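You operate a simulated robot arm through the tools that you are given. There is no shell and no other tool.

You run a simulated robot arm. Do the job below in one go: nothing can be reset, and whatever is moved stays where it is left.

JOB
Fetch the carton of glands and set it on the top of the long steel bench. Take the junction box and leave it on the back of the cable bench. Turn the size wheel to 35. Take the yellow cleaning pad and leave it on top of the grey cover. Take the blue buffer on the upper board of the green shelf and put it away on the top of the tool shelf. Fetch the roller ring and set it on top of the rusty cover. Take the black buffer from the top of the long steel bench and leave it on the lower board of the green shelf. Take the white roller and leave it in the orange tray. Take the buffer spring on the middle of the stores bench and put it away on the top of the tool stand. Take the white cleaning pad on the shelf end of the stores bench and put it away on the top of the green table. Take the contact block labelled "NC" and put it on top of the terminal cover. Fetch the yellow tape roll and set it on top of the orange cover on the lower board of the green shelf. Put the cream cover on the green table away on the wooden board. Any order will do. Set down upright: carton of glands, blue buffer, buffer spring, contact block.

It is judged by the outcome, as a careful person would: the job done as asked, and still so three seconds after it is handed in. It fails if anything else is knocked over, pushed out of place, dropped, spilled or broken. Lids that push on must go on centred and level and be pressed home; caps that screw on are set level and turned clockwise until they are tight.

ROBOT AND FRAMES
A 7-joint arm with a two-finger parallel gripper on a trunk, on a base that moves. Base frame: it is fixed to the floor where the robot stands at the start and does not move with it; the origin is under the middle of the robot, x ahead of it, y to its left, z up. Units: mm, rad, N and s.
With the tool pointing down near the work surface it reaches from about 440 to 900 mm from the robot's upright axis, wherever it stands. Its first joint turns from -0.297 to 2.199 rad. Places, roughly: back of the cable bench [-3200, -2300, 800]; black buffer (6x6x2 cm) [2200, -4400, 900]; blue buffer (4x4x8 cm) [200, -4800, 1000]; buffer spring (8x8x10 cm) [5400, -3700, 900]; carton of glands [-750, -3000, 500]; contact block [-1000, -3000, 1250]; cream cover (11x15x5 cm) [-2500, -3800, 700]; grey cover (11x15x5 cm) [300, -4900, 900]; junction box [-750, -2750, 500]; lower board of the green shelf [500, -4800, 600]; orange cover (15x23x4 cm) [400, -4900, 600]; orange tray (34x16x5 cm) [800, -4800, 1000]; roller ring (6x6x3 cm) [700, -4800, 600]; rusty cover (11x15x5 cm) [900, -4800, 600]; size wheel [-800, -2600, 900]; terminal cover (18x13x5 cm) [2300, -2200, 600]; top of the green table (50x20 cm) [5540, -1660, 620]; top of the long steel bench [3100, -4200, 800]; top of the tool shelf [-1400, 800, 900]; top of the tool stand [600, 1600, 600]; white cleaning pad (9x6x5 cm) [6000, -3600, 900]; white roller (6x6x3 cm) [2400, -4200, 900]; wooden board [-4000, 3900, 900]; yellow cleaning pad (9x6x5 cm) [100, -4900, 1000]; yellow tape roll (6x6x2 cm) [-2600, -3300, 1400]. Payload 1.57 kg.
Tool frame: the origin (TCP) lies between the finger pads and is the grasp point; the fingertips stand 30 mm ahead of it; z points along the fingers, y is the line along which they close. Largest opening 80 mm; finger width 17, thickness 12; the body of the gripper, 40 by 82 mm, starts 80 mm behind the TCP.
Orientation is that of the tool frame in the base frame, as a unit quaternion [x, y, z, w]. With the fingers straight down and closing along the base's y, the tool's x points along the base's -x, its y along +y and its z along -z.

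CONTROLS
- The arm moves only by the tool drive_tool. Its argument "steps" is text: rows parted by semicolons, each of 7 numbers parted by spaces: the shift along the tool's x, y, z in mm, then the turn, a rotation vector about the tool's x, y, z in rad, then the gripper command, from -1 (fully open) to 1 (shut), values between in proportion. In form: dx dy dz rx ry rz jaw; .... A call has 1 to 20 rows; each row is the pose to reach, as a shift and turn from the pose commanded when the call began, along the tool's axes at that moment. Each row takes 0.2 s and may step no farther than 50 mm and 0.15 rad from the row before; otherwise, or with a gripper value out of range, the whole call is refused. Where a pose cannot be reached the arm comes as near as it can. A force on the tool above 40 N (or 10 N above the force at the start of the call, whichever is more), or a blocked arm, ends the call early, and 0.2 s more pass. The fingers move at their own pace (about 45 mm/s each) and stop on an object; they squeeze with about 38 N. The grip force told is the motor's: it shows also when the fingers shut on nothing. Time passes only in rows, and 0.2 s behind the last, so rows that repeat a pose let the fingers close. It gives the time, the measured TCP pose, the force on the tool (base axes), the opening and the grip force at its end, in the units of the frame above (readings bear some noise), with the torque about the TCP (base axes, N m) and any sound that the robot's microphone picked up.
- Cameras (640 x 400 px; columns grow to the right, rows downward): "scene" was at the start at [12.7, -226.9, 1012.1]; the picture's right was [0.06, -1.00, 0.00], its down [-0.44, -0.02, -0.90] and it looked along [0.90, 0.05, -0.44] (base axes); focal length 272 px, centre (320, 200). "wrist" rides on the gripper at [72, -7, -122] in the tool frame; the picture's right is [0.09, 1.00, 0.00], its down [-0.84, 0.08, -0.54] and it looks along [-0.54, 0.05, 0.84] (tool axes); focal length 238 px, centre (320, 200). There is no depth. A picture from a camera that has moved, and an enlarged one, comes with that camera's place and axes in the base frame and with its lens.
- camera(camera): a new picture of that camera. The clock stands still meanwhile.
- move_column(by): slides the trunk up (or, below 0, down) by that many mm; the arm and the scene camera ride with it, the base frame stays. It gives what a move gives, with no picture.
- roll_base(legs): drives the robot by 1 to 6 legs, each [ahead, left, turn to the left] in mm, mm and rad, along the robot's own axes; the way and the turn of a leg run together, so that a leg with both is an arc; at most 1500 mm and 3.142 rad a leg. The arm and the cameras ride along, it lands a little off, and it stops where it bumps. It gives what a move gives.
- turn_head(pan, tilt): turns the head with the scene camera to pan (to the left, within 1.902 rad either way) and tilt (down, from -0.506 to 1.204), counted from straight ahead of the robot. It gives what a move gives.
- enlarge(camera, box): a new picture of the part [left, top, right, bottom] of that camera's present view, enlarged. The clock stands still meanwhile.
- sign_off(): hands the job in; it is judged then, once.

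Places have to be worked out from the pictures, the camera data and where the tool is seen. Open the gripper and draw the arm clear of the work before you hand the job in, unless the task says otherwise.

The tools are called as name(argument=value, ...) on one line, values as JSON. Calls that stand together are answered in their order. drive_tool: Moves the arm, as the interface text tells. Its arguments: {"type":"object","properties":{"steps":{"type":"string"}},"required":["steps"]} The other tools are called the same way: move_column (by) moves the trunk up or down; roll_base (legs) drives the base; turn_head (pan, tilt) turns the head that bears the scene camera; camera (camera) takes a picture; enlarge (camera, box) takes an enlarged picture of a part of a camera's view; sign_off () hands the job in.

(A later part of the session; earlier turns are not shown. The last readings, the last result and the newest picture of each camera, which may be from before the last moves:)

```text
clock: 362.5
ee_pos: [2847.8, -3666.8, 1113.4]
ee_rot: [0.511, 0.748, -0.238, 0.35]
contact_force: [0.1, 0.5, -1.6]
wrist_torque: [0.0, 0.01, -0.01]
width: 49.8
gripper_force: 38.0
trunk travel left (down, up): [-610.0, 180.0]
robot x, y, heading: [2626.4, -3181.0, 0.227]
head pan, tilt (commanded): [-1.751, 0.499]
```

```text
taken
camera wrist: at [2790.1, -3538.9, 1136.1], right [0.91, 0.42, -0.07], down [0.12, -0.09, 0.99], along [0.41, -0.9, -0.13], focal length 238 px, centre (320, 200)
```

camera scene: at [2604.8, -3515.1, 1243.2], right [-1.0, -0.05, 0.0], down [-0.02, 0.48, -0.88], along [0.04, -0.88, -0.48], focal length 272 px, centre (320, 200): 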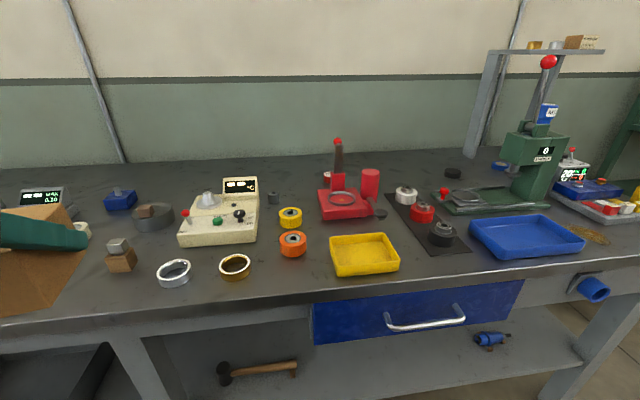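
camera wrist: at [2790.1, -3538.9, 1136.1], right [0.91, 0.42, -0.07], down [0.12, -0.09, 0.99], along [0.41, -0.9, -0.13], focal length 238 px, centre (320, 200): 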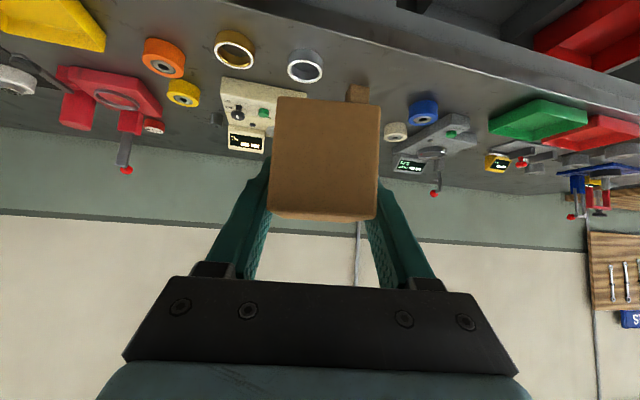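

The black disc at the back right and the white roller on the mat are in view. To fix heights I lower the trunk 120 mm and take the same view again.

enlarge(camera="scene", box=[140, 140, 500, 330])

move_column(by=-120)

enlarge(camera="scene", box=[140, 100, 500, 290])

```text
1.78 times, centred on (320, 235) of scene
camera zoom: at [2604.8, -3515.1, 1243.2], right [-1.0, -0.05, 0.0], down [-0.02, 0.48, -0.88], along [0.04, -0.88, -0.48], focal length 484 px, centre (320, 138)
```

zoom: 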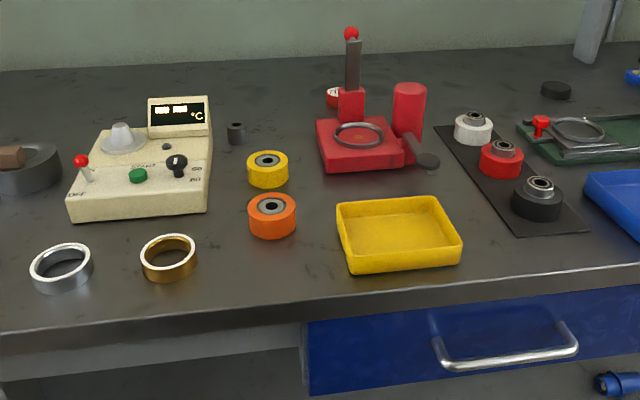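

```text
clock: 364.0
ee_pos: [2847.2, -3667.9, 992.3]
ee_rot: [0.511, 0.748, -0.239, 0.349]
contact_force: [1.5, -0.9, -1.1]
wrist_torque: [0.01, 0.05, 0.0]
width: 49.5
gripper_force: 37.4
trunk travel left (down, up): [-490.0, 300.0]
robot x, y, heading: [2625.5, -3179.5, 0.226]
head pan, tilt (commanded): [-1.751, 0.499]
```

```text
1.78 times, centred on (320, 195) of scene
camera zoom: at [2604.7, -3515.1, 1123.2], right [-1.0, -0.04, 0.0], down [-0.02, 0.48, -0.88], along [0.04, -0.88, -0.48], focal length 484 px, centre (320, 209)
```

zoom: 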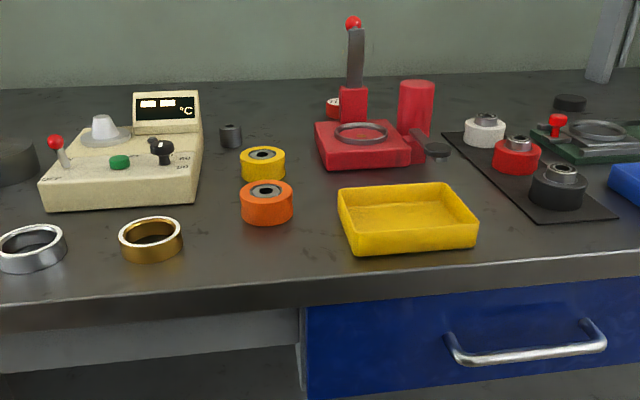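

Bench top z≈853; a free spot lies in front of the orange roller at about (2687, -3913). I shift the base back along the bench and square the tool to it.

roll_base(legs=[[-230, 0, -0.02]])

drive_tool(steps="0 0 0 0.065 0 0.0545 1; 0 0 0 0.115 0 0.0965 1; 0 0 0 0.115 0 0.0965 1")

turn_head(pan=-1.5, tilt=0.6)

camera(camera="scene")

```text
clock: 365.7
ee_pos: [2613.2, -3720.2, 992.6]
ee_rot: [0.52, 0.742, -0.243, 0.346]
contact_force: [0.4, -0.3, -0.8]
wrist_torque: [0.01, 0.02, 0.03]
width: 49.5
gripper_force: 38.2
trunk travel left (down, up): [-490.0, 300.0]
robot x, y, heading: [2403.4, -3226.3, 0.205]
head pan, tilt (commanded): [-1.751, 0.499]
```

```text
clock: 366.5
ee_pos: [2612.7, -3722.0, 991.7]
ee_rot: [0.574, 0.701, -0.268, 0.327]
contact_force: [1.0, 0.4, -1.5]
wrist_torque: [-0.01, 0.02, -0.05]
width: 49.3
gripper_force: 38.9
out of reach, approached as far as the arm can: row 2, 3
trunk travel left (down, up): [-490.0, 300.0]
robot x, y, heading: [2403.1, -3229.4, 0.202]
head pan, tilt (commanded): [-1.751, 0.499]
```

```text
clock: 367.3
ee_pos: [2613.4, -3721.6, 992.8]
ee_rot: [0.574, 0.702, -0.267, 0.327]
contact_force: [0.6, -0.5, -1.8]
wrist_torque: [0.0, 0.0, 0.01]
width: 49.6
gripper_force: 37.8
trunk travel left (down, up): [-490.0, 300.0]
robot x, y, heading: [2404.5, -3229.8, 0.204]
head pan, tilt (commanded): [-1.499, 0.6]
```

```text
taken
camera scene: at [2396.2, -3556.9, 1114.1], right [-0.96, -0.27, 0.0], down [-0.15, 0.54, -0.83], along [0.22, -0.79, -0.56], focal length 272 px, centre (320, 200)
```

scene: 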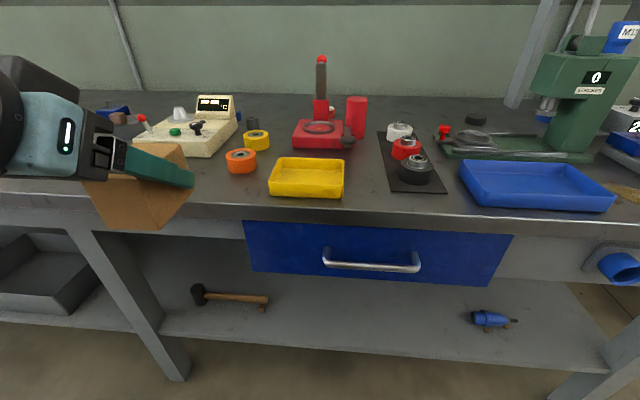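

Now I bring the carton over the free spot and lower it to about 30 mm above the bench.

drive_tool(steps="-25.7 6 30.6 0 0 0 1; -51.4 12 61.3 0 0 0 1; -77.2 19 91.9 0 0 0 1; -102.9 25 122.6 0 0 0 1; -129.6 31.2 154.4 0 0 0 1; -99 31.2 180.1 0 0 0 1; -76 31.2 199.4 0 0 0 1; -76 31.2 199.4 0 0 0 1")

camera(camera="scene")

enlarge(camera="scene", box=[140, 80, 340, 230])

camera(camera="wrist")

```text
clock: 369.1
ee_pos: [2683.8, -3915.1, 921.4]
ee_rot: [0.573, 0.701, -0.269, 0.328]
contact_force: [-0.1, 0.0, -2.0]
wrist_torque: [0.01, -0.01, -0.01]
width: 49.8
gripper_force: 37.7
trunk travel left (down, up): [-490.0, 300.0]
robot x, y, heading: [2403.1, -3228.1, 0.207]
head pan, tilt (commanded): [-1.499, 0.6]
```

```text
taken
camera scene: at [2396.2, -3556.9, 1114.1], right [-0.96, -0.27, 0.0], down [-0.15, 0.54, -0.83], along [0.22, -0.79, -0.56], focal length 272 px, centre (320, 200)
```

scene: 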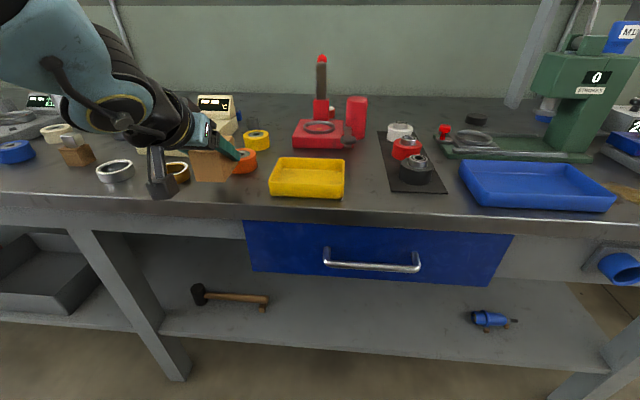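

```text
2.67 times, centred on (240, 155) of scene
camera zoom: at [2396.2, -3556.9, 1114.1], right [-0.96, -0.27, 0.0], down [-0.15, 0.54, -0.83], along [0.22, -0.79, -0.56], focal length 726 px, centre (533, 320)
```

zoom: 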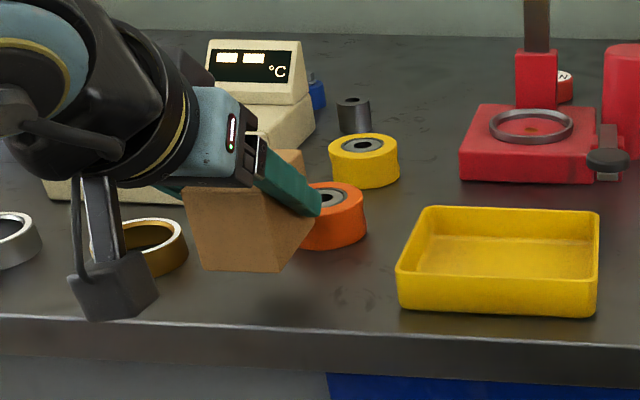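

```text
taken
camera wrist: at [2649.3, -3778.9, 944.5], right [0.96, 0.25, -0.07], down [0.1, -0.1, 0.99], along [0.24, -0.96, -0.13], focal length 238 px, centre (320, 200)
```

wrist: 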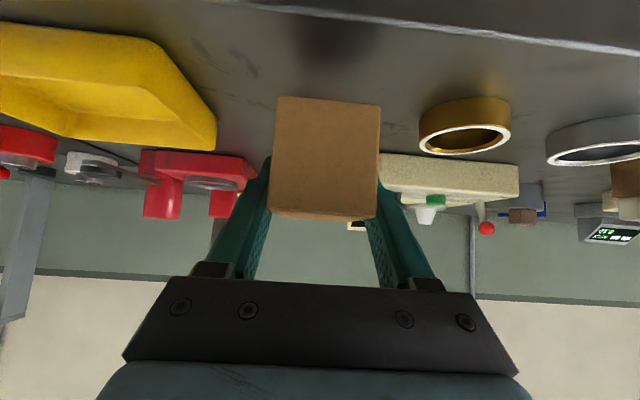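

Clear on both sides. I lower on, keeping 5 mm more toward the front edge.

drive_tool(steps="11 0 6 0 0 0 1; 23.1 0 12.9 0 0 0 1; 23.1 0 12.9 0 0 0 1")

drive_tool(steps="0.77 0 0.64 0 0 0 1; 1.53 0 1.29 0 0 0 1; 2.3 0 1.93 0 0 0 1")

```text
clock: 369.9
ee_pos: [2683.1, -3908.7, 896.8]
ee_rot: [0.573, 0.702, -0.267, 0.328]
contact_force: [0.3, 0.2, -2.5]
wrist_torque: [0.0, -0.03, 0.04]
width: 49.5
gripper_force: 38.2
trunk travel left (down, up): [-490.0, 300.0]
robot x, y, heading: [2403.0, -3230.3, 0.205]
head pan, tilt (commanded): [-1.499, 0.6]
```

```text
clock: 370.7
ee_pos: [2682.6, -3909.7, 893.3]
ee_rot: [0.574, 0.702, -0.268, 0.327]
contact_force: [0.3, -0.7, -2.0]
wrist_torque: [-0.01, 0.01, -0.01]
width: 49.9
gripper_force: 38.0
trunk travel left (down, up): [-490.0, 300.0]
robot x, y, heading: [2407.0, -3229.1, 0.202]
head pan, tilt (commanded): [-1.499, 0.6]
```

Not yet touching at z 893; further down in 1 mm steps.

drive_tool(steps="0.77 0 0.64 0 0 0 1; 1.53 0 1.29 0 0 0 1; 2.3 0 1.93 0 0 0 1; 3.06 0 2.57 0 0 0 1")

```text
clock: 371.7
ee_pos: [2682.2, -3909.3, 889.1]
ee_rot: [0.574, 0.701, -0.268, 0.328]
contact_force: [-1.5, -0.2, -1.5]
wrist_torque: [0.03, 0.0, 0.02]
width: 49.6
gripper_force: 38.0
trunk travel left (down, up): [-490.0, 300.0]
robot x, y, heading: [2406.5, -3227.1, 0.199]
head pan, tilt (commanded): [-1.499, 0.6]
```

enlarge(camera="scene", box=[140, 100, 340, 230])

drive_tool(steps="0.77 0 0.64 0 0 0 1; 1.53 0 1.29 0 0 0 1; 2.3 0 1.93 0 0 0 1; 3.06 0 2.57 0 0 0 1")

```text
3.08 times, centred on (240, 165) of scene
camera zoom: at [2396.2, -3556.9, 1114.1], right [-0.96, -0.27, 0.0], down [-0.15, 0.54, -0.83], along [0.22, -0.79, -0.56], focal length 838 px, centre (566, 308)
```

zoom: 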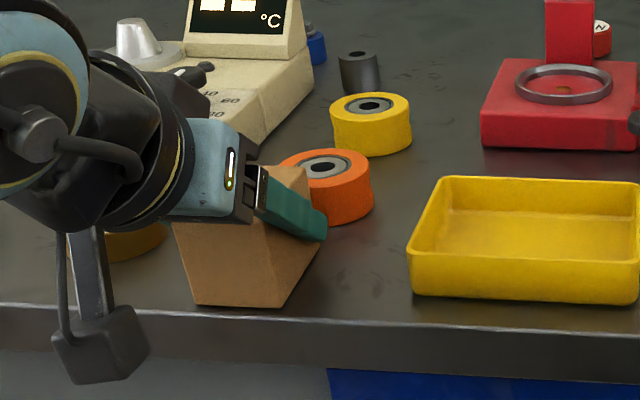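

```text
clock: 372.7
ee_pos: [2682.4, -3909.6, 888.4]
ee_rot: [0.572, 0.701, -0.27, 0.331]
contact_force: [1.7, 0.0, 27.5]
wrist_torque: [0.78, 0.12, 0.01]
width: 49.8
gripper_force: 38.2
trunk travel left (down, up): [-490.0, 300.0]
robot x, y, heading: [2403.7, -3225.9, 0.207]
head pan, tilt (commanded): [-1.499, 0.6]
```

Contact 27 N: the carton is down at bench z≈850. I ease, open and withdraw backward along the fingers.

drive_tool(steps="-1.5 0 -1.3 0 0 0 1; -1.8 0 -1.5 0 0 0 -0.6; -1.8 0 -1.5 0 0 0 -0.6; -1.8 0 -1.5 0 0 0 -0.6; -1.8 0 -40 0 0 0 -0.6; -1.8 0 -85 0 0 0 -0.6; -1.8 0 -130 0 0 0 -0.6; -20 0 -165 0 0 0 -0.6")

enlarge(camera="scene", box=[140, 80, 340, 230])

```text
clock: 374.5
ee_pos: [2667.8, -3815.5, 1005.1]
ee_rot: [0.619, 0.642, -0.248, 0.379]
contact_force: [0.9, 0.9, -0.8]
wrist_torque: [-0.1, -0.07, -0.02]
width: 64.1
gripper_force: 0.0
out of reach, approached as far as the arm can: row 7, 8
trunk travel left (down, up): [-490.0, 300.0]
robot x, y, heading: [2405.5, -3225.3, 0.2]
head pan, tilt (commanded): [-1.499, 0.6]
```

```text
2.67 times, centred on (240, 155) of scene
camera zoom: at [2396.1, -3557.3, 1113.9], right [-0.96, -0.27, 0.0], down [-0.15, 0.54, -0.82], along [0.22, -0.79, -0.57], focal length 726 px, centre (533, 320)
```

zoom: 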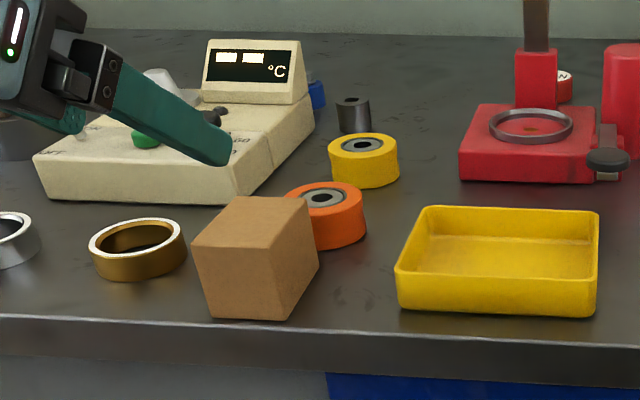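

The carton stands on the bench. The tool was twisted a bit by the reach limit at the end; I raise the trunk, drive to the black buffer's part of the bench and bring the tool to the wanted tilt there.

move_column(by=200)

roll_base(legs=[[-420, 0, 0], [0, -270, 0]])

turn_head(pan=-1.5, tilt=0.7)

camera(camera="scene")

```text
clock: 376.6
ee_pos: [2663.7, -3808.2, 1195.1]
ee_rot: [0.569, 0.703, -0.266, 0.334]
contact_force: [-0.9, -0.2, -0.5]
wrist_torque: [0.0, -0.01, 0.01]
width: 63.9
gripper_force: 0.0
trunk travel left (down, up): [-690.0, 100.0]
robot x, y, heading: [2401.9, -3229.0, 0.203]
head pan, tilt (commanded): [-1.499, 0.6]
```

```text
clock: 380.8
ee_pos: [2294.3, -4159.4, 1195.1]
ee_rot: [0.572, 0.7, -0.268, 0.333]
contact_force: [0.1, 0.4, -0.5]
wrist_torque: [0.02, 0.01, 0.02]
width: 64.0
gripper_force: 0.1
trunk travel left (down, up): [-690.0, 100.0]
robot x, y, heading: [2036.3, -3578.3, 0.2]
head pan, tilt (commanded): [-1.499, 0.6]
```

```text
clock: 381.4
ee_pos: [2295.7, -4158.9, 1193.9]
ee_rot: [0.571, 0.7, -0.268, 0.334]
contact_force: [0.0, -0.1, 0.6]
wrist_torque: [0.05, 0.01, 0.01]
width: 64.0
gripper_force: 0.0
trunk travel left (down, up): [-690.0, 100.0]
robot x, y, heading: [2036.6, -3576.9, 0.198]
head pan, tilt (commanded): [-1.499, 0.7]
```

```text
taken
camera scene: at [2027.0, -3902.9, 1305.5], right [-0.96, -0.26, 0.0], down [-0.17, 0.62, -0.77], along [0.2, -0.74, -0.64], focal length 272 px, centre (320, 200)
```

scene: 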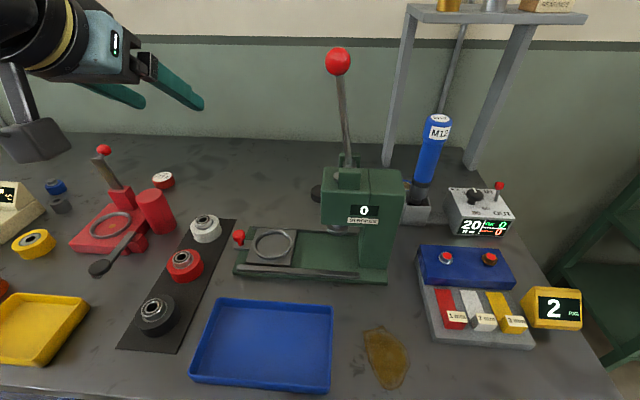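

The view shows press, trays and rollers; the black disc peeks out behind the press. I enlarge.

enlarge(camera="scene", box=[150, 140, 420, 300])

camera(camera="wrist")

```text
2.37 times, centred on (285, 220) of scene
camera zoom: at [2027.0, -3902.9, 1305.5], right [-0.96, -0.26, 0.0], down [-0.17, 0.62, -0.77], along [0.2, -0.74, -0.64], focal length 645 px, centre (403, 153)
```

zoom: 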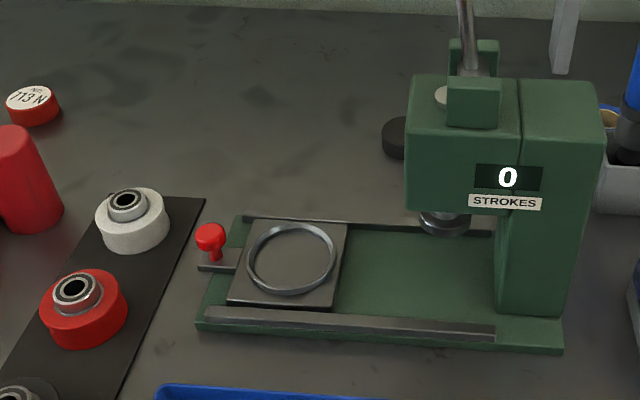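

```text
taken
camera wrist: at [2260.4, -4023.1, 1216.1], right [0.96, 0.26, -0.07], down [0.09, -0.1, 0.99], along [0.25, -0.96, -0.12], focal length 238 px, centre (320, 200)
```

wrist: 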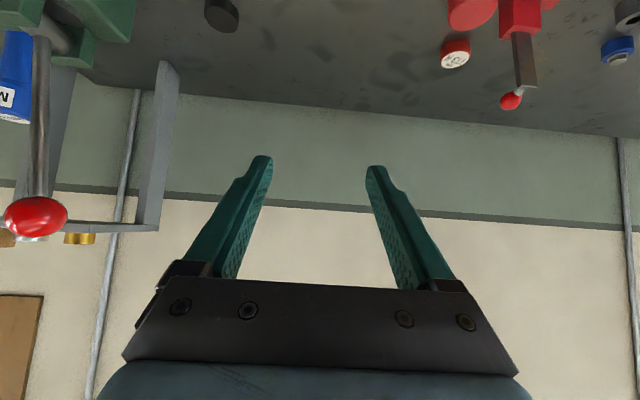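

The black disc's centre is at about (2172, -4429), bench z≈850.5. To keep clear of the press I turn the tilted tool so that it approaches from the left rear of the press (yaw -2.4).

drive_tool(steps="0 0 0 0.1 0.001 0.082 -1; 0 0 0 0.2 0.002 0.164 -1; 0 0 0 0.3 0.003 0.246 -1; 0 0 0 0.4 0.004 0.328 -1; 0 0 0 0.5 0.005 0.41 -1; 0 0 0 0.6 0.006 0.492 -1; 0 0 0 0.7 0.007 0.574 -1; 0 0 0 0.801 0.008 0.656 -1; 0 0 0 0.801 0.008 0.656 -1")

camera(camera="scene")

camera(camera="wrist")

```text
clock: 383.4
ee_pos: [2293.8, -4159.3, 1195.1]
ee_rot: [0.845, 0.328, -0.394, 0.152]
contact_force: [0.0, 0.2, -0.9]
wrist_torque: [0.0, -0.02, 0.01]
width: 80.3
gripper_force: 0.0
out of reach, approached as far as the arm can: row 1, 2, 3
trunk travel left (down, up): [-690.0, 100.0]
robot x, y, heading: [2034.8, -3576.1, 0.204]
head pan, tilt (commanded): [-1.499, 0.7]
```

```text
taken
camera scene: at [2027.0, -3902.9, 1305.5], right [-0.96, -0.26, 0.0], down [-0.17, 0.62, -0.76], along [0.2, -0.74, -0.64], focal length 272 px, centre (320, 200)
```

scene: 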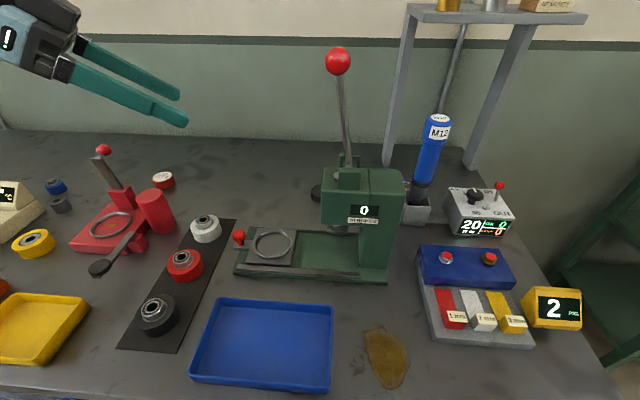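

```text
taken
camera wrist: at [2393.5, -4060.2, 1217.7], right [0.71, -0.7, -0.07], down [-0.04, -0.14, 0.99], along [-0.7, -0.7, -0.13], focal length 238 px, centre (320, 200)
```

wrist: 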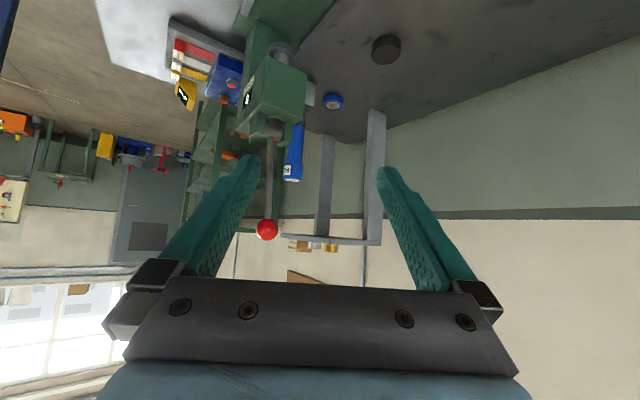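

Disc centre confirmed at (2174, -4430). I move to a pre-grasp point behind it on the approach line.

drive_tool(steps="11.8 17 38.7 0 0 0 -1; 23.6 34 77.5 0 0 0 -1; 35.4 51 116.2 0 0 0 -1; 47.1 68 155 0 0 0 -1; 58.9 85 193.6 0 0 0 -1; 70.7 102 232.4 0 0 0 -1; 82.5 118.8 271.1 0 0 0 -1; 82.5 118.8 271.1 0 0 0 -1")

camera(camera="wrist")

camera(camera="scene")

```text
clock: 385.2
ee_pos: [2260.9, -4350.8, 957.1]
ee_rot: [0.845, 0.329, -0.394, 0.152]
contact_force: [-0.1, 0.4, 0.5]
wrist_torque: [0.0, -0.01, -0.01]
width: 79.9
gripper_force: 0.1
trunk travel left (down, up): [-690.0, 100.0]
robot x, y, heading: [2038.7, -3581.3, 0.198]
head pan, tilt (commanded): [-1.499, 0.7]
```

```text
taken
camera wrist: at [2359.8, -4251.4, 979.6], right [0.72, -0.69, -0.07], down [-0.04, -0.14, 0.99], along [-0.7, -0.71, -0.13], focal length 238 px, centre (320, 200)
```

wrist: 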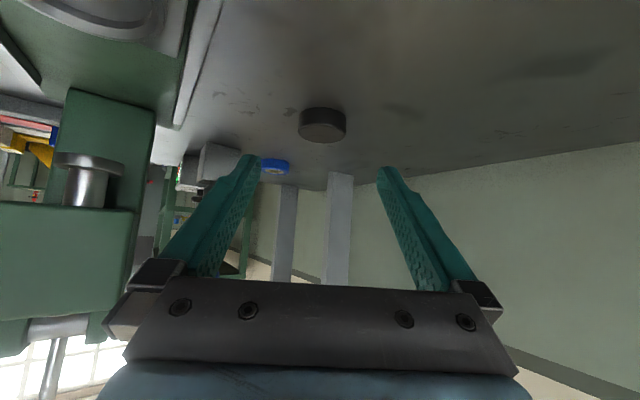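

```text
taken
camera scene: at [2027.0, -3902.9, 1305.5], right [-0.96, -0.26, 0.0], down [-0.17, 0.62, -0.76], along [0.2, -0.74, -0.64], focal length 272 px, centre (320, 200)
```

scene: 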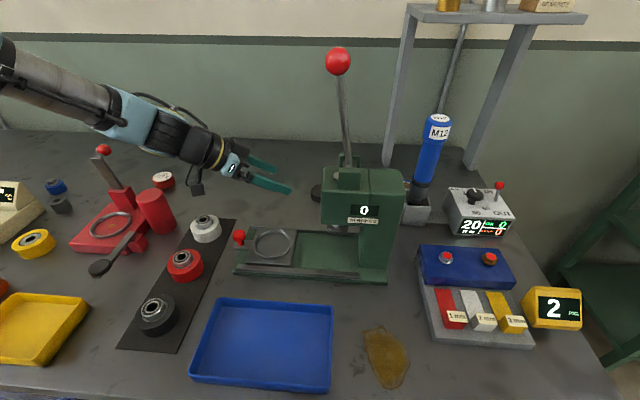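

The disc lies straight between the fingers. I advance along the tool axis to grasp depth and close.

drive_tool(steps="-1.2 0.5 40 0 0 0 -1; -2.4 0.5 80 0 0 0 -1; -3.3 0.5 115 0 0 0 -1; -3.8 0.5 132 0 0 0 -1; -3.8 0.5 132 0 0 0 1; -3.8 0.5 132 0 0 0 1; -3.8 0.5 132 0 0 0 1; -3.8 0.5 132 0 0 0 1")

camera(camera="wrist")

enlarge(camera="scene", box=[200, 130, 400, 250])

```text
clock: 387.0
ee_pos: [2184.0, -4423.9, 875.2]
ee_rot: [0.845, 0.329, -0.393, 0.153]
contact_force: [3.8, -4.2, 7.4]
wrist_torque: [-0.41, -0.15, 0.09]
width: 54.2
gripper_force: 36.0
trunk travel left (down, up): [-690.0, 100.0]
robot x, y, heading: [2034.5, -3577.6, 0.196]
head pan, tilt (commanded): [-1.499, 0.7]
```

```text
taken
camera wrist: at [2282.5, -4323.5, 898.8], right [0.72, -0.69, -0.07], down [-0.04, -0.14, 0.99], along [-0.7, -0.71, -0.13], focal length 238 px, centre (320, 200)
```

wrist: 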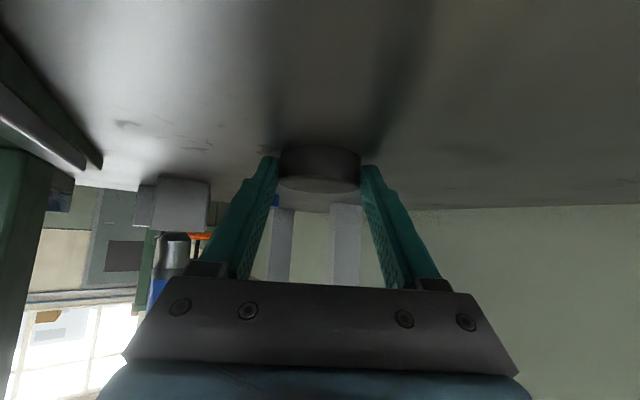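

```text
3.20 times, centred on (300, 190) of scene
camera zoom: at [2027.1, -3902.9, 1305.6], right [-0.96, -0.26, 0.0], down [-0.17, 0.62, -0.77], along [0.2, -0.74, -0.64], focal length 871 px, centre (384, 232)
```

zoom: 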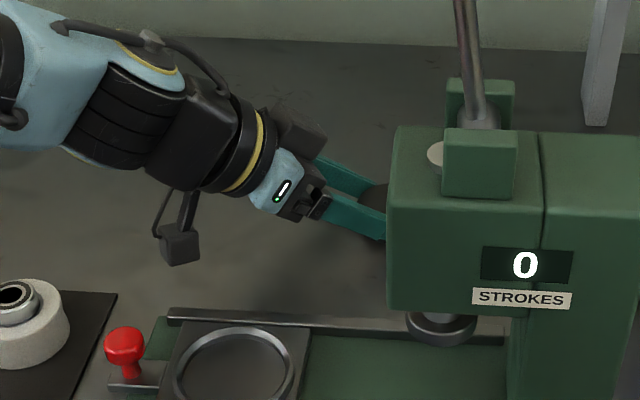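

The disc is gripped at 54 mm. I lift it and check that it stays level.

drive_tool(steps="0 0 0 0 0 0 1; -11.5 0 -9.6 0 0 0 1; -30.6 0 -25.7 0 0 0 1; -46 0 -38.6 0 0 0 1; -46 0 -38.6 0 0 0 1")

camera(camera="wrist")

enlarge(camera="scene", box=[200, 130, 400, 250])

```text
clock: 388.2
ee_pos: [2183.6, -4421.4, 934.5]
ee_rot: [0.845, 0.328, -0.394, 0.151]
contact_force: [-0.7, -0.1, -1.5]
wrist_torque: [-0.01, 0.02, -0.02]
width: 53.9
gripper_force: 37.9
trunk travel left (down, up): [-690.0, 100.0]
robot x, y, heading: [2037.1, -3579.3, 0.197]
head pan, tilt (commanded): [-1.499, 0.7]
```

```text
taken
camera wrist: at [2282.5, -4322.0, 958.2], right [0.72, -0.7, -0.07], down [-0.04, -0.14, 0.99], along [-0.7, -0.7, -0.13], focal length 238 px, centre (320, 200)
```

wrist: 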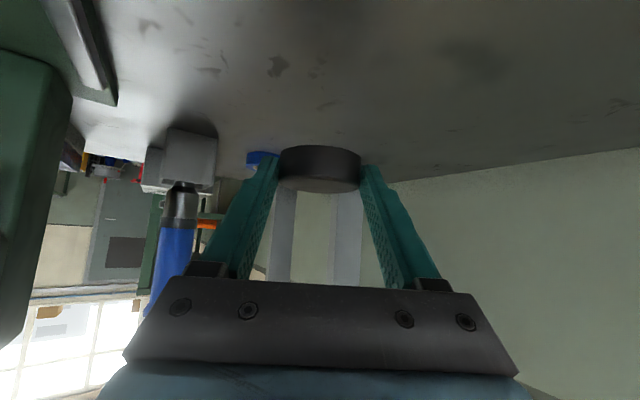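

```text
3.20 times, centred on (300, 190) of scene
camera zoom: at [2027.0, -3903.0, 1305.4], right [-0.96, -0.26, 0.0], down [-0.17, 0.62, -0.76], along [0.2, -0.74, -0.64], focal length 871 px, centre (384, 232)
```

zoom: 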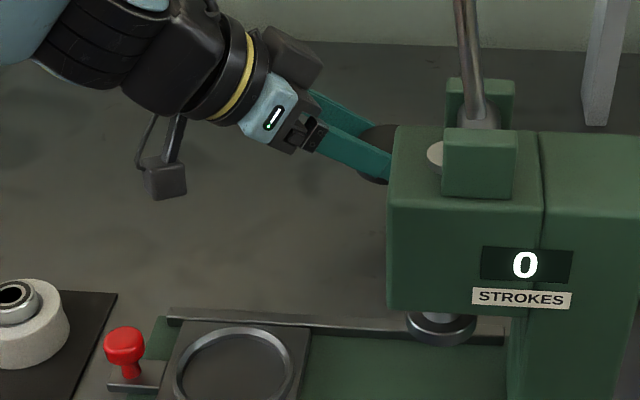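

The disc is held level. I retreat along the line and go up and away from the bench things.

drive_tool(steps="0 0 -43 0 0 0 1; 0 0 -87 0 0 0 1; 0 0 -130 0 0 0 1; -5.5 -19.8 -169.1 0 0 0 1; -11 -39.7 -208.3 0 0 0 1; -16.5 -59.5 -247.4 0 0 0 1; -22 -79.3 -286.5 0 0 0 1; -27.5 -99.2 -325.7 0 0 0 1; -33 -119 -364.8 0 0 0 1")

roll_base(legs=[[0, 300, 0], [-1500, 0, 0], [-260, 0, 0]])

turn_head(pan=-1.5, tilt=0.4)

camera(camera="scene")

```text
clock: 390.2
ee_pos: [2295.2, -4160.0, 1194.8]
ee_rot: [0.845, 0.328, -0.394, 0.15]
contact_force: [-0.7, -0.7, -0.9]
wrist_torque: [0.04, 0.0, -0.04]
width: 53.9
gripper_force: 37.6
trunk travel left (down, up): [-690.0, 100.0]
robot x, y, heading: [2034.8, -3579.2, 0.198]
head pan, tilt (commanded): [-1.499, 0.7]
```

```text
clock: 400.7
ee_pos: [544.6, -4227.3, 1193.6]
ee_rot: [0.84, 0.34, -0.392, 0.158]
contact_force: [-0.9, -0.1, -0.2]
wrist_torque: [0.07, 0.0, 0.0]
width: 53.7
gripper_force: 37.9
trunk travel left (down, up): [-690.0, 100.0]
robot x, y, heading: [272.2, -3651.8, 0.22]
head pan, tilt (commanded): [-1.499, 0.7]
```

```text
clock: 401.5
ee_pos: [544.8, -4226.6, 1194.8]
ee_rot: [0.841, 0.339, -0.393, 0.157]
contact_force: [0.4, -0.4, -1.0]
wrist_torque: [0.01, -0.01, 0.0]
width: 53.9
gripper_force: 38.2
trunk travel left (down, up): [-690.0, 100.0]
robot x, y, heading: [269.5, -3653.4, 0.23]
head pan, tilt (commanded): [-1.499, 0.4]
```

```text
taken
camera scene: at [271.4, -3984.6, 1332.3], right [-0.96, -0.29, 0.0], down [-0.11, 0.37, -0.92], along [0.27, -0.88, -0.39], focal length 272 px, centre (320, 200)
```

scene: 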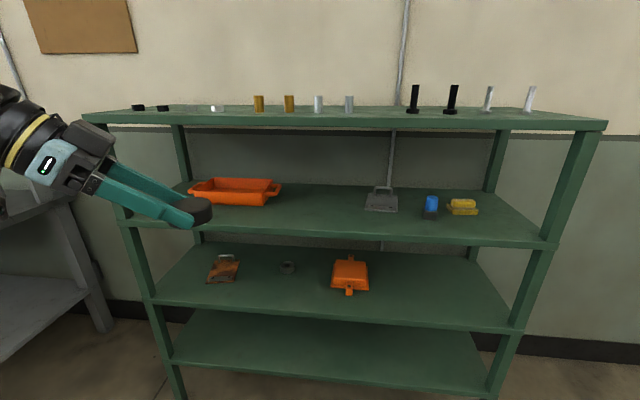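

A fine view of the green shelf with all its items. I enlarge, then lower the trunk for a second view to get heights.

enlarge(camera="scene", box=[120, 160, 560, 340])

move_column(by=-300)

camera(camera="scene")

enlarge(camera="scene", box=[120, 60, 560, 240])

```text
1.45 times, centred on (340, 250) of scene
camera zoom: at [271.4, -3984.6, 1332.3], right [-0.96, -0.29, 0.0], down [-0.11, 0.37, -0.92], along [0.27, -0.88, -0.39], focal length 396 px, centre (291, 127)
```

zoom: 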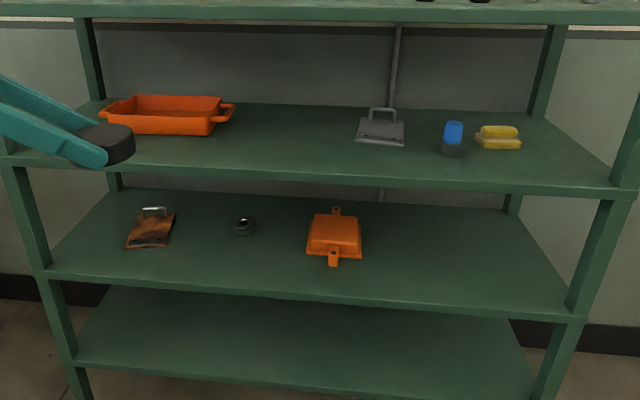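

```text
clock: 404.5
ee_pos: [545.6, -4227.6, 895.3]
ee_rot: [0.84, 0.339, -0.392, 0.157]
contact_force: [-1.0, 0.4, -0.9]
wrist_torque: [0.0, -0.02, 0.01]
width: 53.5
gripper_force: 38.5
trunk travel left (down, up): [-390.0, 400.0]
robot x, y, heading: [268.8, -3652.5, 0.226]
head pan, tilt (commanded): [-1.499, 0.4]
```

```text
taken
camera scene: at [271.4, -3984.6, 1032.4], right [-0.96, -0.29, 0.0], down [-0.11, 0.37, -0.92], along [0.27, -0.88, -0.39], focal length 272 px, centre (320, 200)
```

scene: 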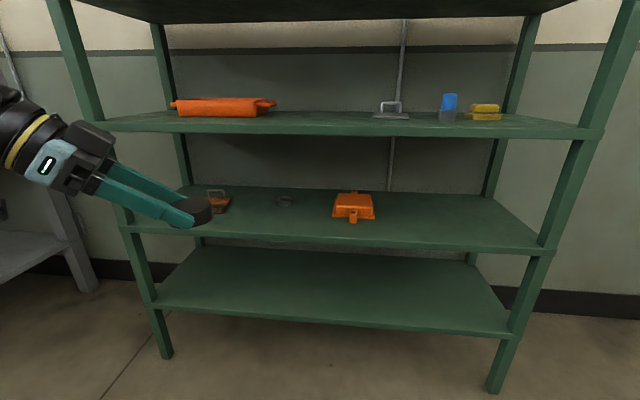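

```text
1.45 times, centred on (340, 150) of scene
camera zoom: at [271.4, -3984.6, 1032.4], right [-0.96, -0.29, 0.0], down [-0.11, 0.37, -0.92], along [0.27, -0.88, -0.39], focal length 396 px, centre (291, 273)
```

zoom: 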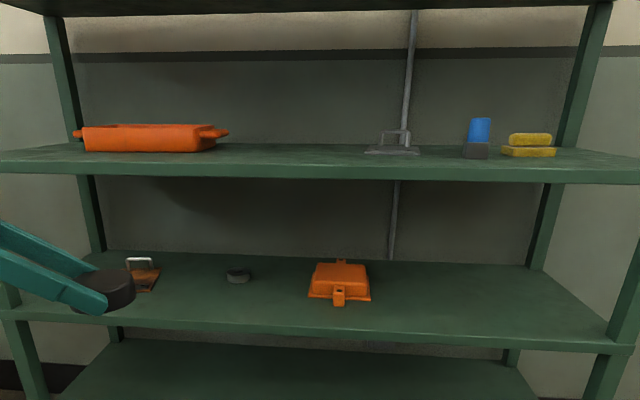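

Shelf heights: lower board about z 605–610, upper about 942. I'll put the disc on the free right part of the lower board. First I turn the tool square to the shelf.

drive_tool(steps="-5.2 12.7 6.2 -0.0985 0 -0.0824 1; -10.4 25.4 12.4 -0.197 0 -0.1648 1; -15.6 38 18.5 -0.2955 0 -0.2471 1; -20.7 50.7 24.7 -0.394 0 -0.3295 1; -25.9 63.3 30.8 -0.4925 0 -0.4119 1; -31 76 37 -0.591 0 -0.4943 1; -36.2 88.6 43.1 -0.6895 0 -0.5766 1; -41.4 101.3 49.3 -0.788 0 -0.659 1; -41.4 101.3 49.3 -0.788 0 -0.659 1")

roll_base(legs=[[-480, 0, -0.026], [0, -250, 0]])

turn_head(pan=-1.4, tilt=0.5)

camera(camera="scene")

camera(camera="wrist")

```text
clock: 406.5
ee_pos: [574.1, -4343.4, 897.3]
ee_rot: [0.563, 0.71, -0.262, 0.331]
contact_force: [2.2, 0.6, -0.5]
wrist_torque: [-0.01, 0.11, -0.18]
width: 53.3
gripper_force: 37.6
trunk travel left (down, up): [-390.0, 400.0]
robot x, y, heading: [270.8, -3649.5, 0.221]
head pan, tilt (commanded): [-1.499, 0.4]
```

```text
clock: 410.8
ee_pos: [135.6, -4694.1, 895.6]
ee_rot: [0.573, 0.703, -0.266, 0.327]
contact_force: [-0.1, -0.2, -1.3]
wrist_torque: [-0.01, 0.0, -0.01]
width: 53.4
gripper_force: 38.0
trunk travel left (down, up): [-390.0, 400.0]
robot x, y, heading: [-147.8, -3996.0, 0.198]
head pan, tilt (commanded): [-1.499, 0.4]
```

```text
clock: 411.4
ee_pos: [134.8, -4695.0, 895.7]
ee_rot: [0.574, 0.702, -0.267, 0.327]
contact_force: [0.1, 0.0, -1.1]
wrist_torque: [0.05, -0.03, -0.02]
width: 53.4
gripper_force: 38.0
trunk travel left (down, up): [-390.0, 400.0]
robot x, y, heading: [-149.8, -3997.3, 0.198]
head pan, tilt (commanded): [-1.4, 0.499]
```

```text
taken
camera scene: at [-147.0, -4323.8, 1023.2], right [-0.93, -0.36, 0.0], down [-0.17, 0.45, -0.88], along [0.32, -0.82, -0.48], focal length 272 px, centre (320, 200)
```

scene: 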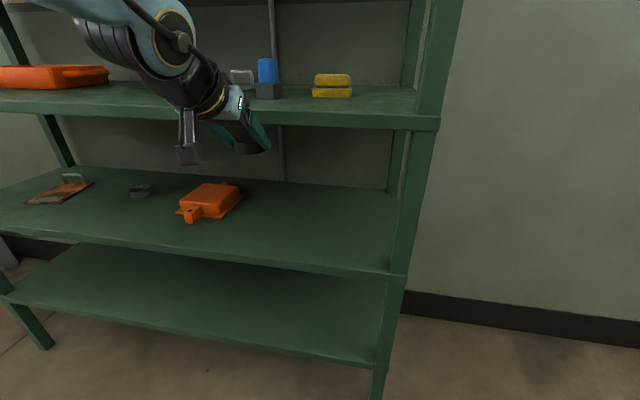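

```text
taken
camera wrist: at [100.9, -4559.0, 919.3], right [0.96, 0.26, -0.07], down [0.1, -0.11, 0.99], along [0.25, -0.96, -0.13], focal length 238 px, centre (320, 200)
```

wrist: 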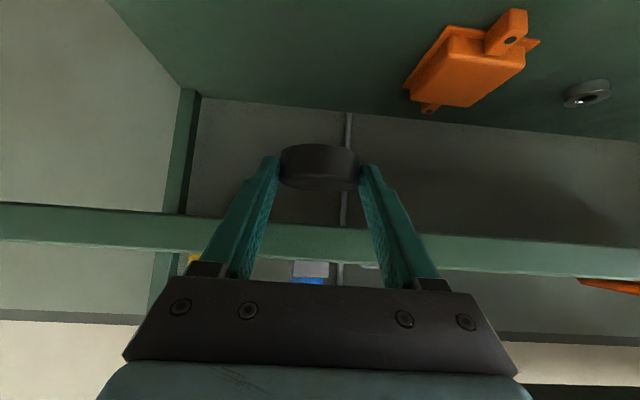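

The tool is square to the shelf, just in front of it. I lower the trunk so the disc is level with the lower board's opening and check.

move_column(by=-230)

camera(camera="scene")

camera(camera="wrist")

```text
clock: 413.9
ee_pos: [134.7, -4693.5, 666.4]
ee_rot: [0.573, 0.702, -0.267, 0.327]
contact_force: [-0.1, 0.4, -0.6]
wrist_torque: [0.05, 0.01, 0.02]
width: 53.3
gripper_force: 38.2
trunk travel left (down, up): [-160.0, 630.0]
robot x, y, heading: [-145.5, -3994.7, 0.206]
head pan, tilt (commanded): [-1.4, 0.499]
```

```text
taken
camera scene: at [-146.9, -4323.7, 793.2], right [-0.93, -0.36, 0.0], down [-0.17, 0.45, -0.88], along [0.32, -0.82, -0.48], focal length 272 px, centre (320, 200)
```

scene: 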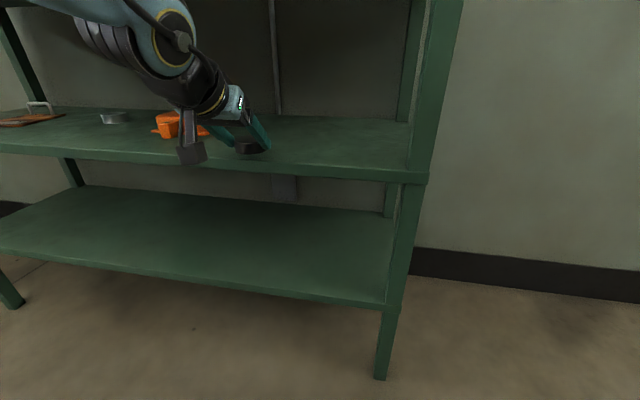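

```text
taken
camera wrist: at [100.9, -4559.0, 689.4], right [0.96, 0.26, -0.07], down [0.1, -0.11, 0.99], along [0.25, -0.96, -0.13], focal length 238 px, centre (320, 200)
```

wrist: 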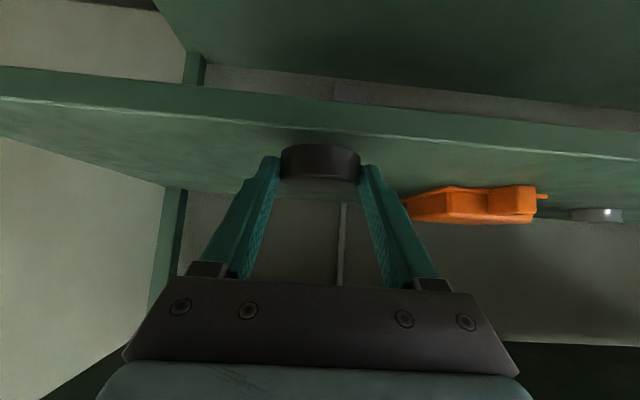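

The disc clears the lower board. I advance into the compartment to a spot about 90 mm behind the front edge and come down close to the board.

drive_tool(steps="-26.4 1.8 31.5 0 0 0 1; -52.9 3.7 63 0 0 0 1; -79.3 5.5 94.5 0 0 0 1; -67.8 5.5 104.1 0 0 0 1; -64 5.5 107.3 0 0 0 1; -64 5.5 107.3 0 0 0 1")

camera(camera="scene")

enlarge(camera="scene", box=[150, 60, 350, 190])

camera(camera="wrist")

```text
clock: 415.3
ee_pos: [164.5, -4814.8, 646.6]
ee_rot: [0.572, 0.703, -0.267, 0.328]
contact_force: [-0.1, 0.1, 3.3]
wrist_torque: [-0.14, -0.05, 0.01]
width: 52.9
gripper_force: 37.8
trunk travel left (down, up): [-160.0, 630.0]
robot x, y, heading: [-148.9, -3993.6, 0.196]
head pan, tilt (commanded): [-1.4, 0.499]
```

```text
taken
camera scene: at [-147.0, -4323.6, 793.3], right [-0.93, -0.36, 0.0], down [-0.17, 0.45, -0.88], along [0.32, -0.82, -0.48], focal length 272 px, centre (320, 200)
```

scene: 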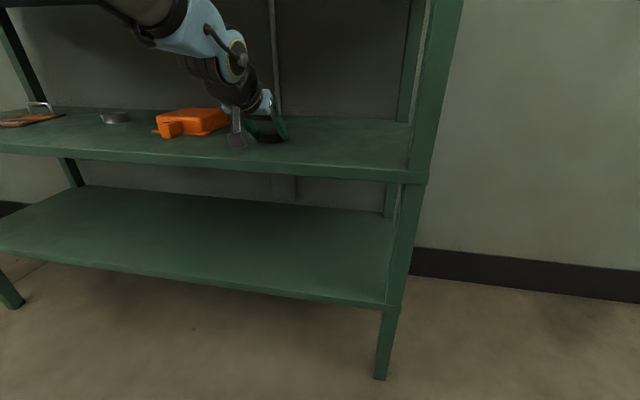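

```text
3.08 times, centred on (250, 125) of scene
camera zoom: at [-147.0, -4323.6, 793.3], right [-0.93, -0.36, 0.0], down [-0.17, 0.45, -0.88], along [0.32, -0.82, -0.48], focal length 838 px, centre (535, 431)
```

zoom: 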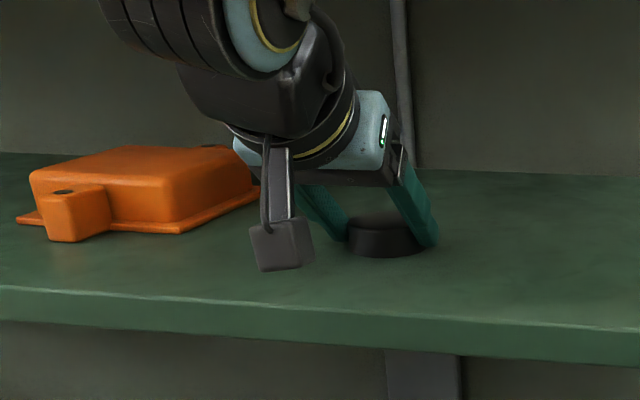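

```text
taken
camera wrist: at [129.7, -4679.7, 670.5], right [0.96, 0.26, -0.07], down [0.1, -0.1, 0.99], along [0.25, -0.96, -0.13], focal length 238 px, centre (320, 200)
```

wrist: 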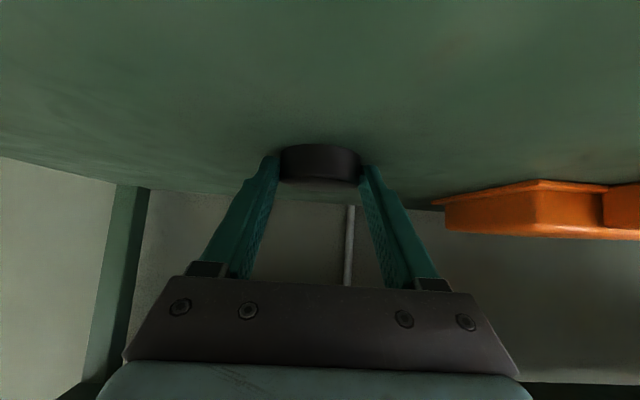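

Light contact already (3 N), so the board is at z≈622. I press 1 mm, open and withdraw.

drive_tool(steps="0.9 0 0.7 0 0 0 1; 0.9 0 0.7 0 0 0 -0.85; 0.9 0 0.7 0 0 0 -0.85; 0.9 0 0.7 0 0 0 -0.85; 0 0 -25 0 0 0 -0.85; 0 0 -65 0 0 0 -0.85; 10 0 -105 0 0 0 -0.85; 35 0 -140 0 0 0 -0.85")

enlarge(camera="scene", box=[150, 60, 350, 190])

camera(camera="wrist")

```text
clock: 417.1
ee_pos: [137.8, -4686.5, 708.1]
ee_rot: [0.573, 0.703, -0.266, 0.327]
contact_force: [-0.1, -0.1, -0.1]
wrist_torque: [0.02, -0.01, 0.0]
width: 73.8
gripper_force: 0.1
trunk travel left (down, up): [-160.0, 630.0]
robot x, y, heading: [-151.1, -3995.5, 0.203]
head pan, tilt (commanded): [-1.4, 0.499]
```

```text
3.08 times, centred on (250, 125) of scene
camera zoom: at [-147.0, -4323.8, 793.1], right [-0.93, -0.36, 0.0], down [-0.17, 0.45, -0.88], along [0.32, -0.82, -0.48], focal length 838 px, centre (535, 431)
```

zoom: 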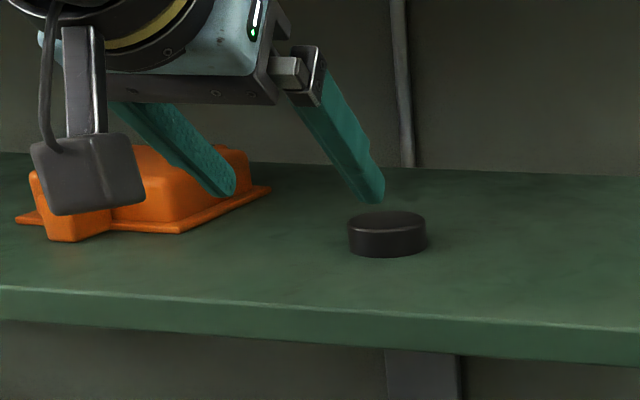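

```text
taken
camera wrist: at [103.6, -4551.0, 731.9], right [0.96, 0.26, -0.07], down [0.1, -0.11, 0.99], along [0.25, -0.96, -0.13], focal length 238 px, centre (320, 200)
```

wrist: 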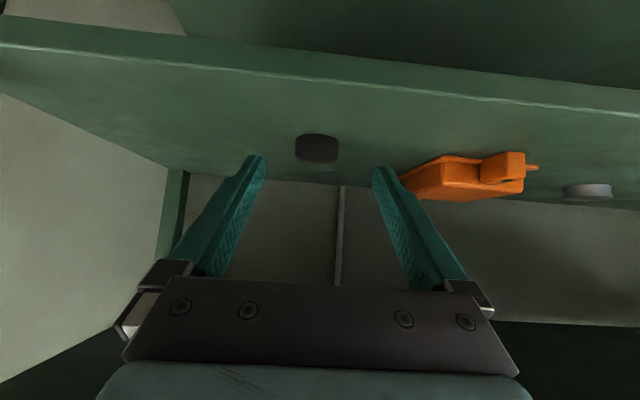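

The black buffer rests on the lower board. Next the roller ring; I slide the base along the shelf to face it.

roll_base(legs=[[0, 80, 0], [490, 0, 0]])

turn_head(pan=-1.3, tilt=0.35)

camera(camera="scene")

camera(camera="wrist")

```text
clock: 420.6
ee_pos: [603.5, -4513.4, 708.7]
ee_rot: [0.574, 0.702, -0.267, 0.327]
contact_force: [0.3, 0.1, 0.1]
wrist_torque: [0.0, 0.01, 0.03]
width: 73.8
gripper_force: 0.0
trunk travel left (down, up): [-160.0, 630.0]
robot x, y, heading: [319.9, -3821.3, 0.2]
head pan, tilt (commanded): [-1.4, 0.499]
```

```text
clock: 421.3
ee_pos: [603.3, -4513.5, 709.9]
ee_rot: [0.575, 0.702, -0.266, 0.326]
contact_force: [0.5, 0.6, 0.4]
wrist_torque: [-0.05, 0.0, 0.0]
width: 73.7
gripper_force: 0.0
trunk travel left (down, up): [-160.0, 630.0]
robot x, y, heading: [321.7, -3819.1, 0.199]
head pan, tilt (commanded): [-1.3, 0.351]
```

```text
taken
camera scene: at [329.8, -4146.7, 806.8], right [-0.89, -0.45, 0.0], down [-0.16, 0.31, -0.94], along [0.42, -0.84, -0.34], focal length 272 px, centre (320, 200)
```

scene: 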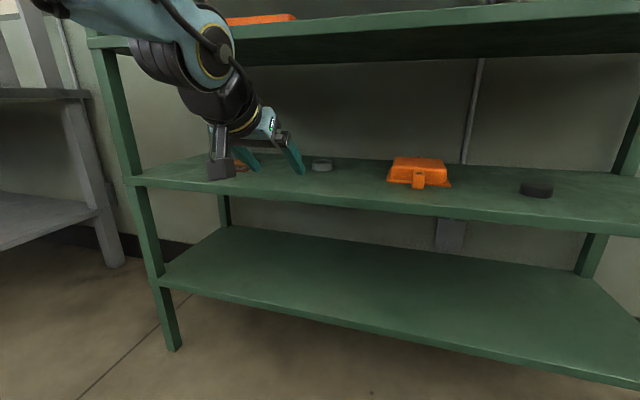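

```text
taken
camera wrist: at [570.4, -4377.0, 731.9], right [0.96, 0.25, -0.07], down [0.1, -0.11, 0.99], along [0.24, -0.96, -0.13], focal length 238 px, centre (320, 200)
```

wrist: 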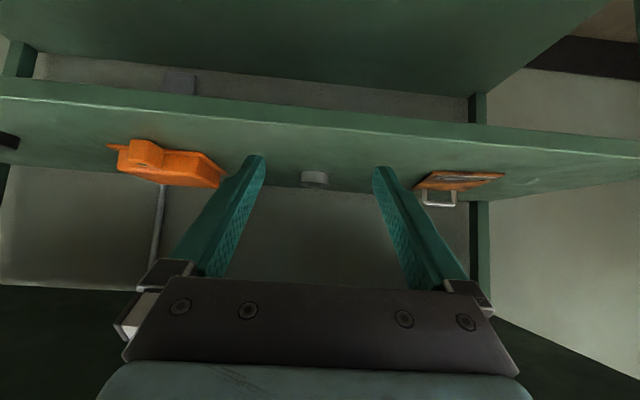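

The ring lies straight ahead of the fingers, the rusty cover to its left. I enlarge the wrist view.

enlarge(camera="wrist", box=[280, 130, 540, 230])

enlarge(camera="scene", box=[200, 120, 400, 220])

```text
2.46 times, centred on (410, 180) of wrist
camera zoom: at [570.4, -4377.0, 731.9], right [0.96, 0.25, -0.07], down [0.1, -0.11, 0.99], along [0.24, -0.96, -0.13], focal length 587 px, centre (98, 249)
```

zoom: 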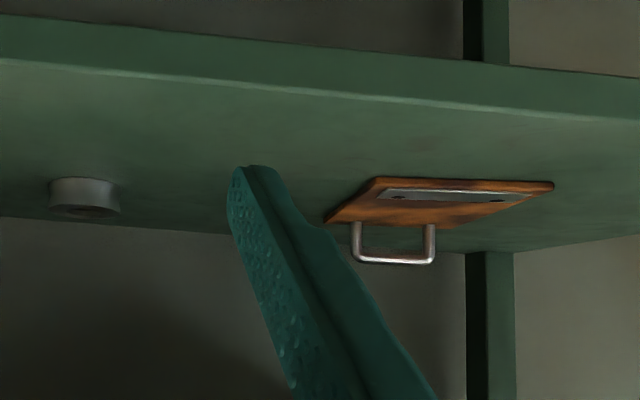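

```text
3.20 times, centred on (300, 170) of scene
camera zoom: at [329.8, -4146.7, 806.8], right [-0.89, -0.45, 0.0], down [-0.16, 0.31, -0.94], along [0.42, -0.84, -0.34], focal length 871 px, centre (384, 296)
```

zoom: 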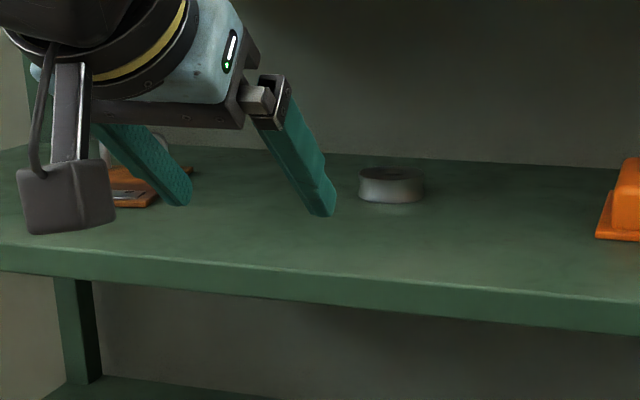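

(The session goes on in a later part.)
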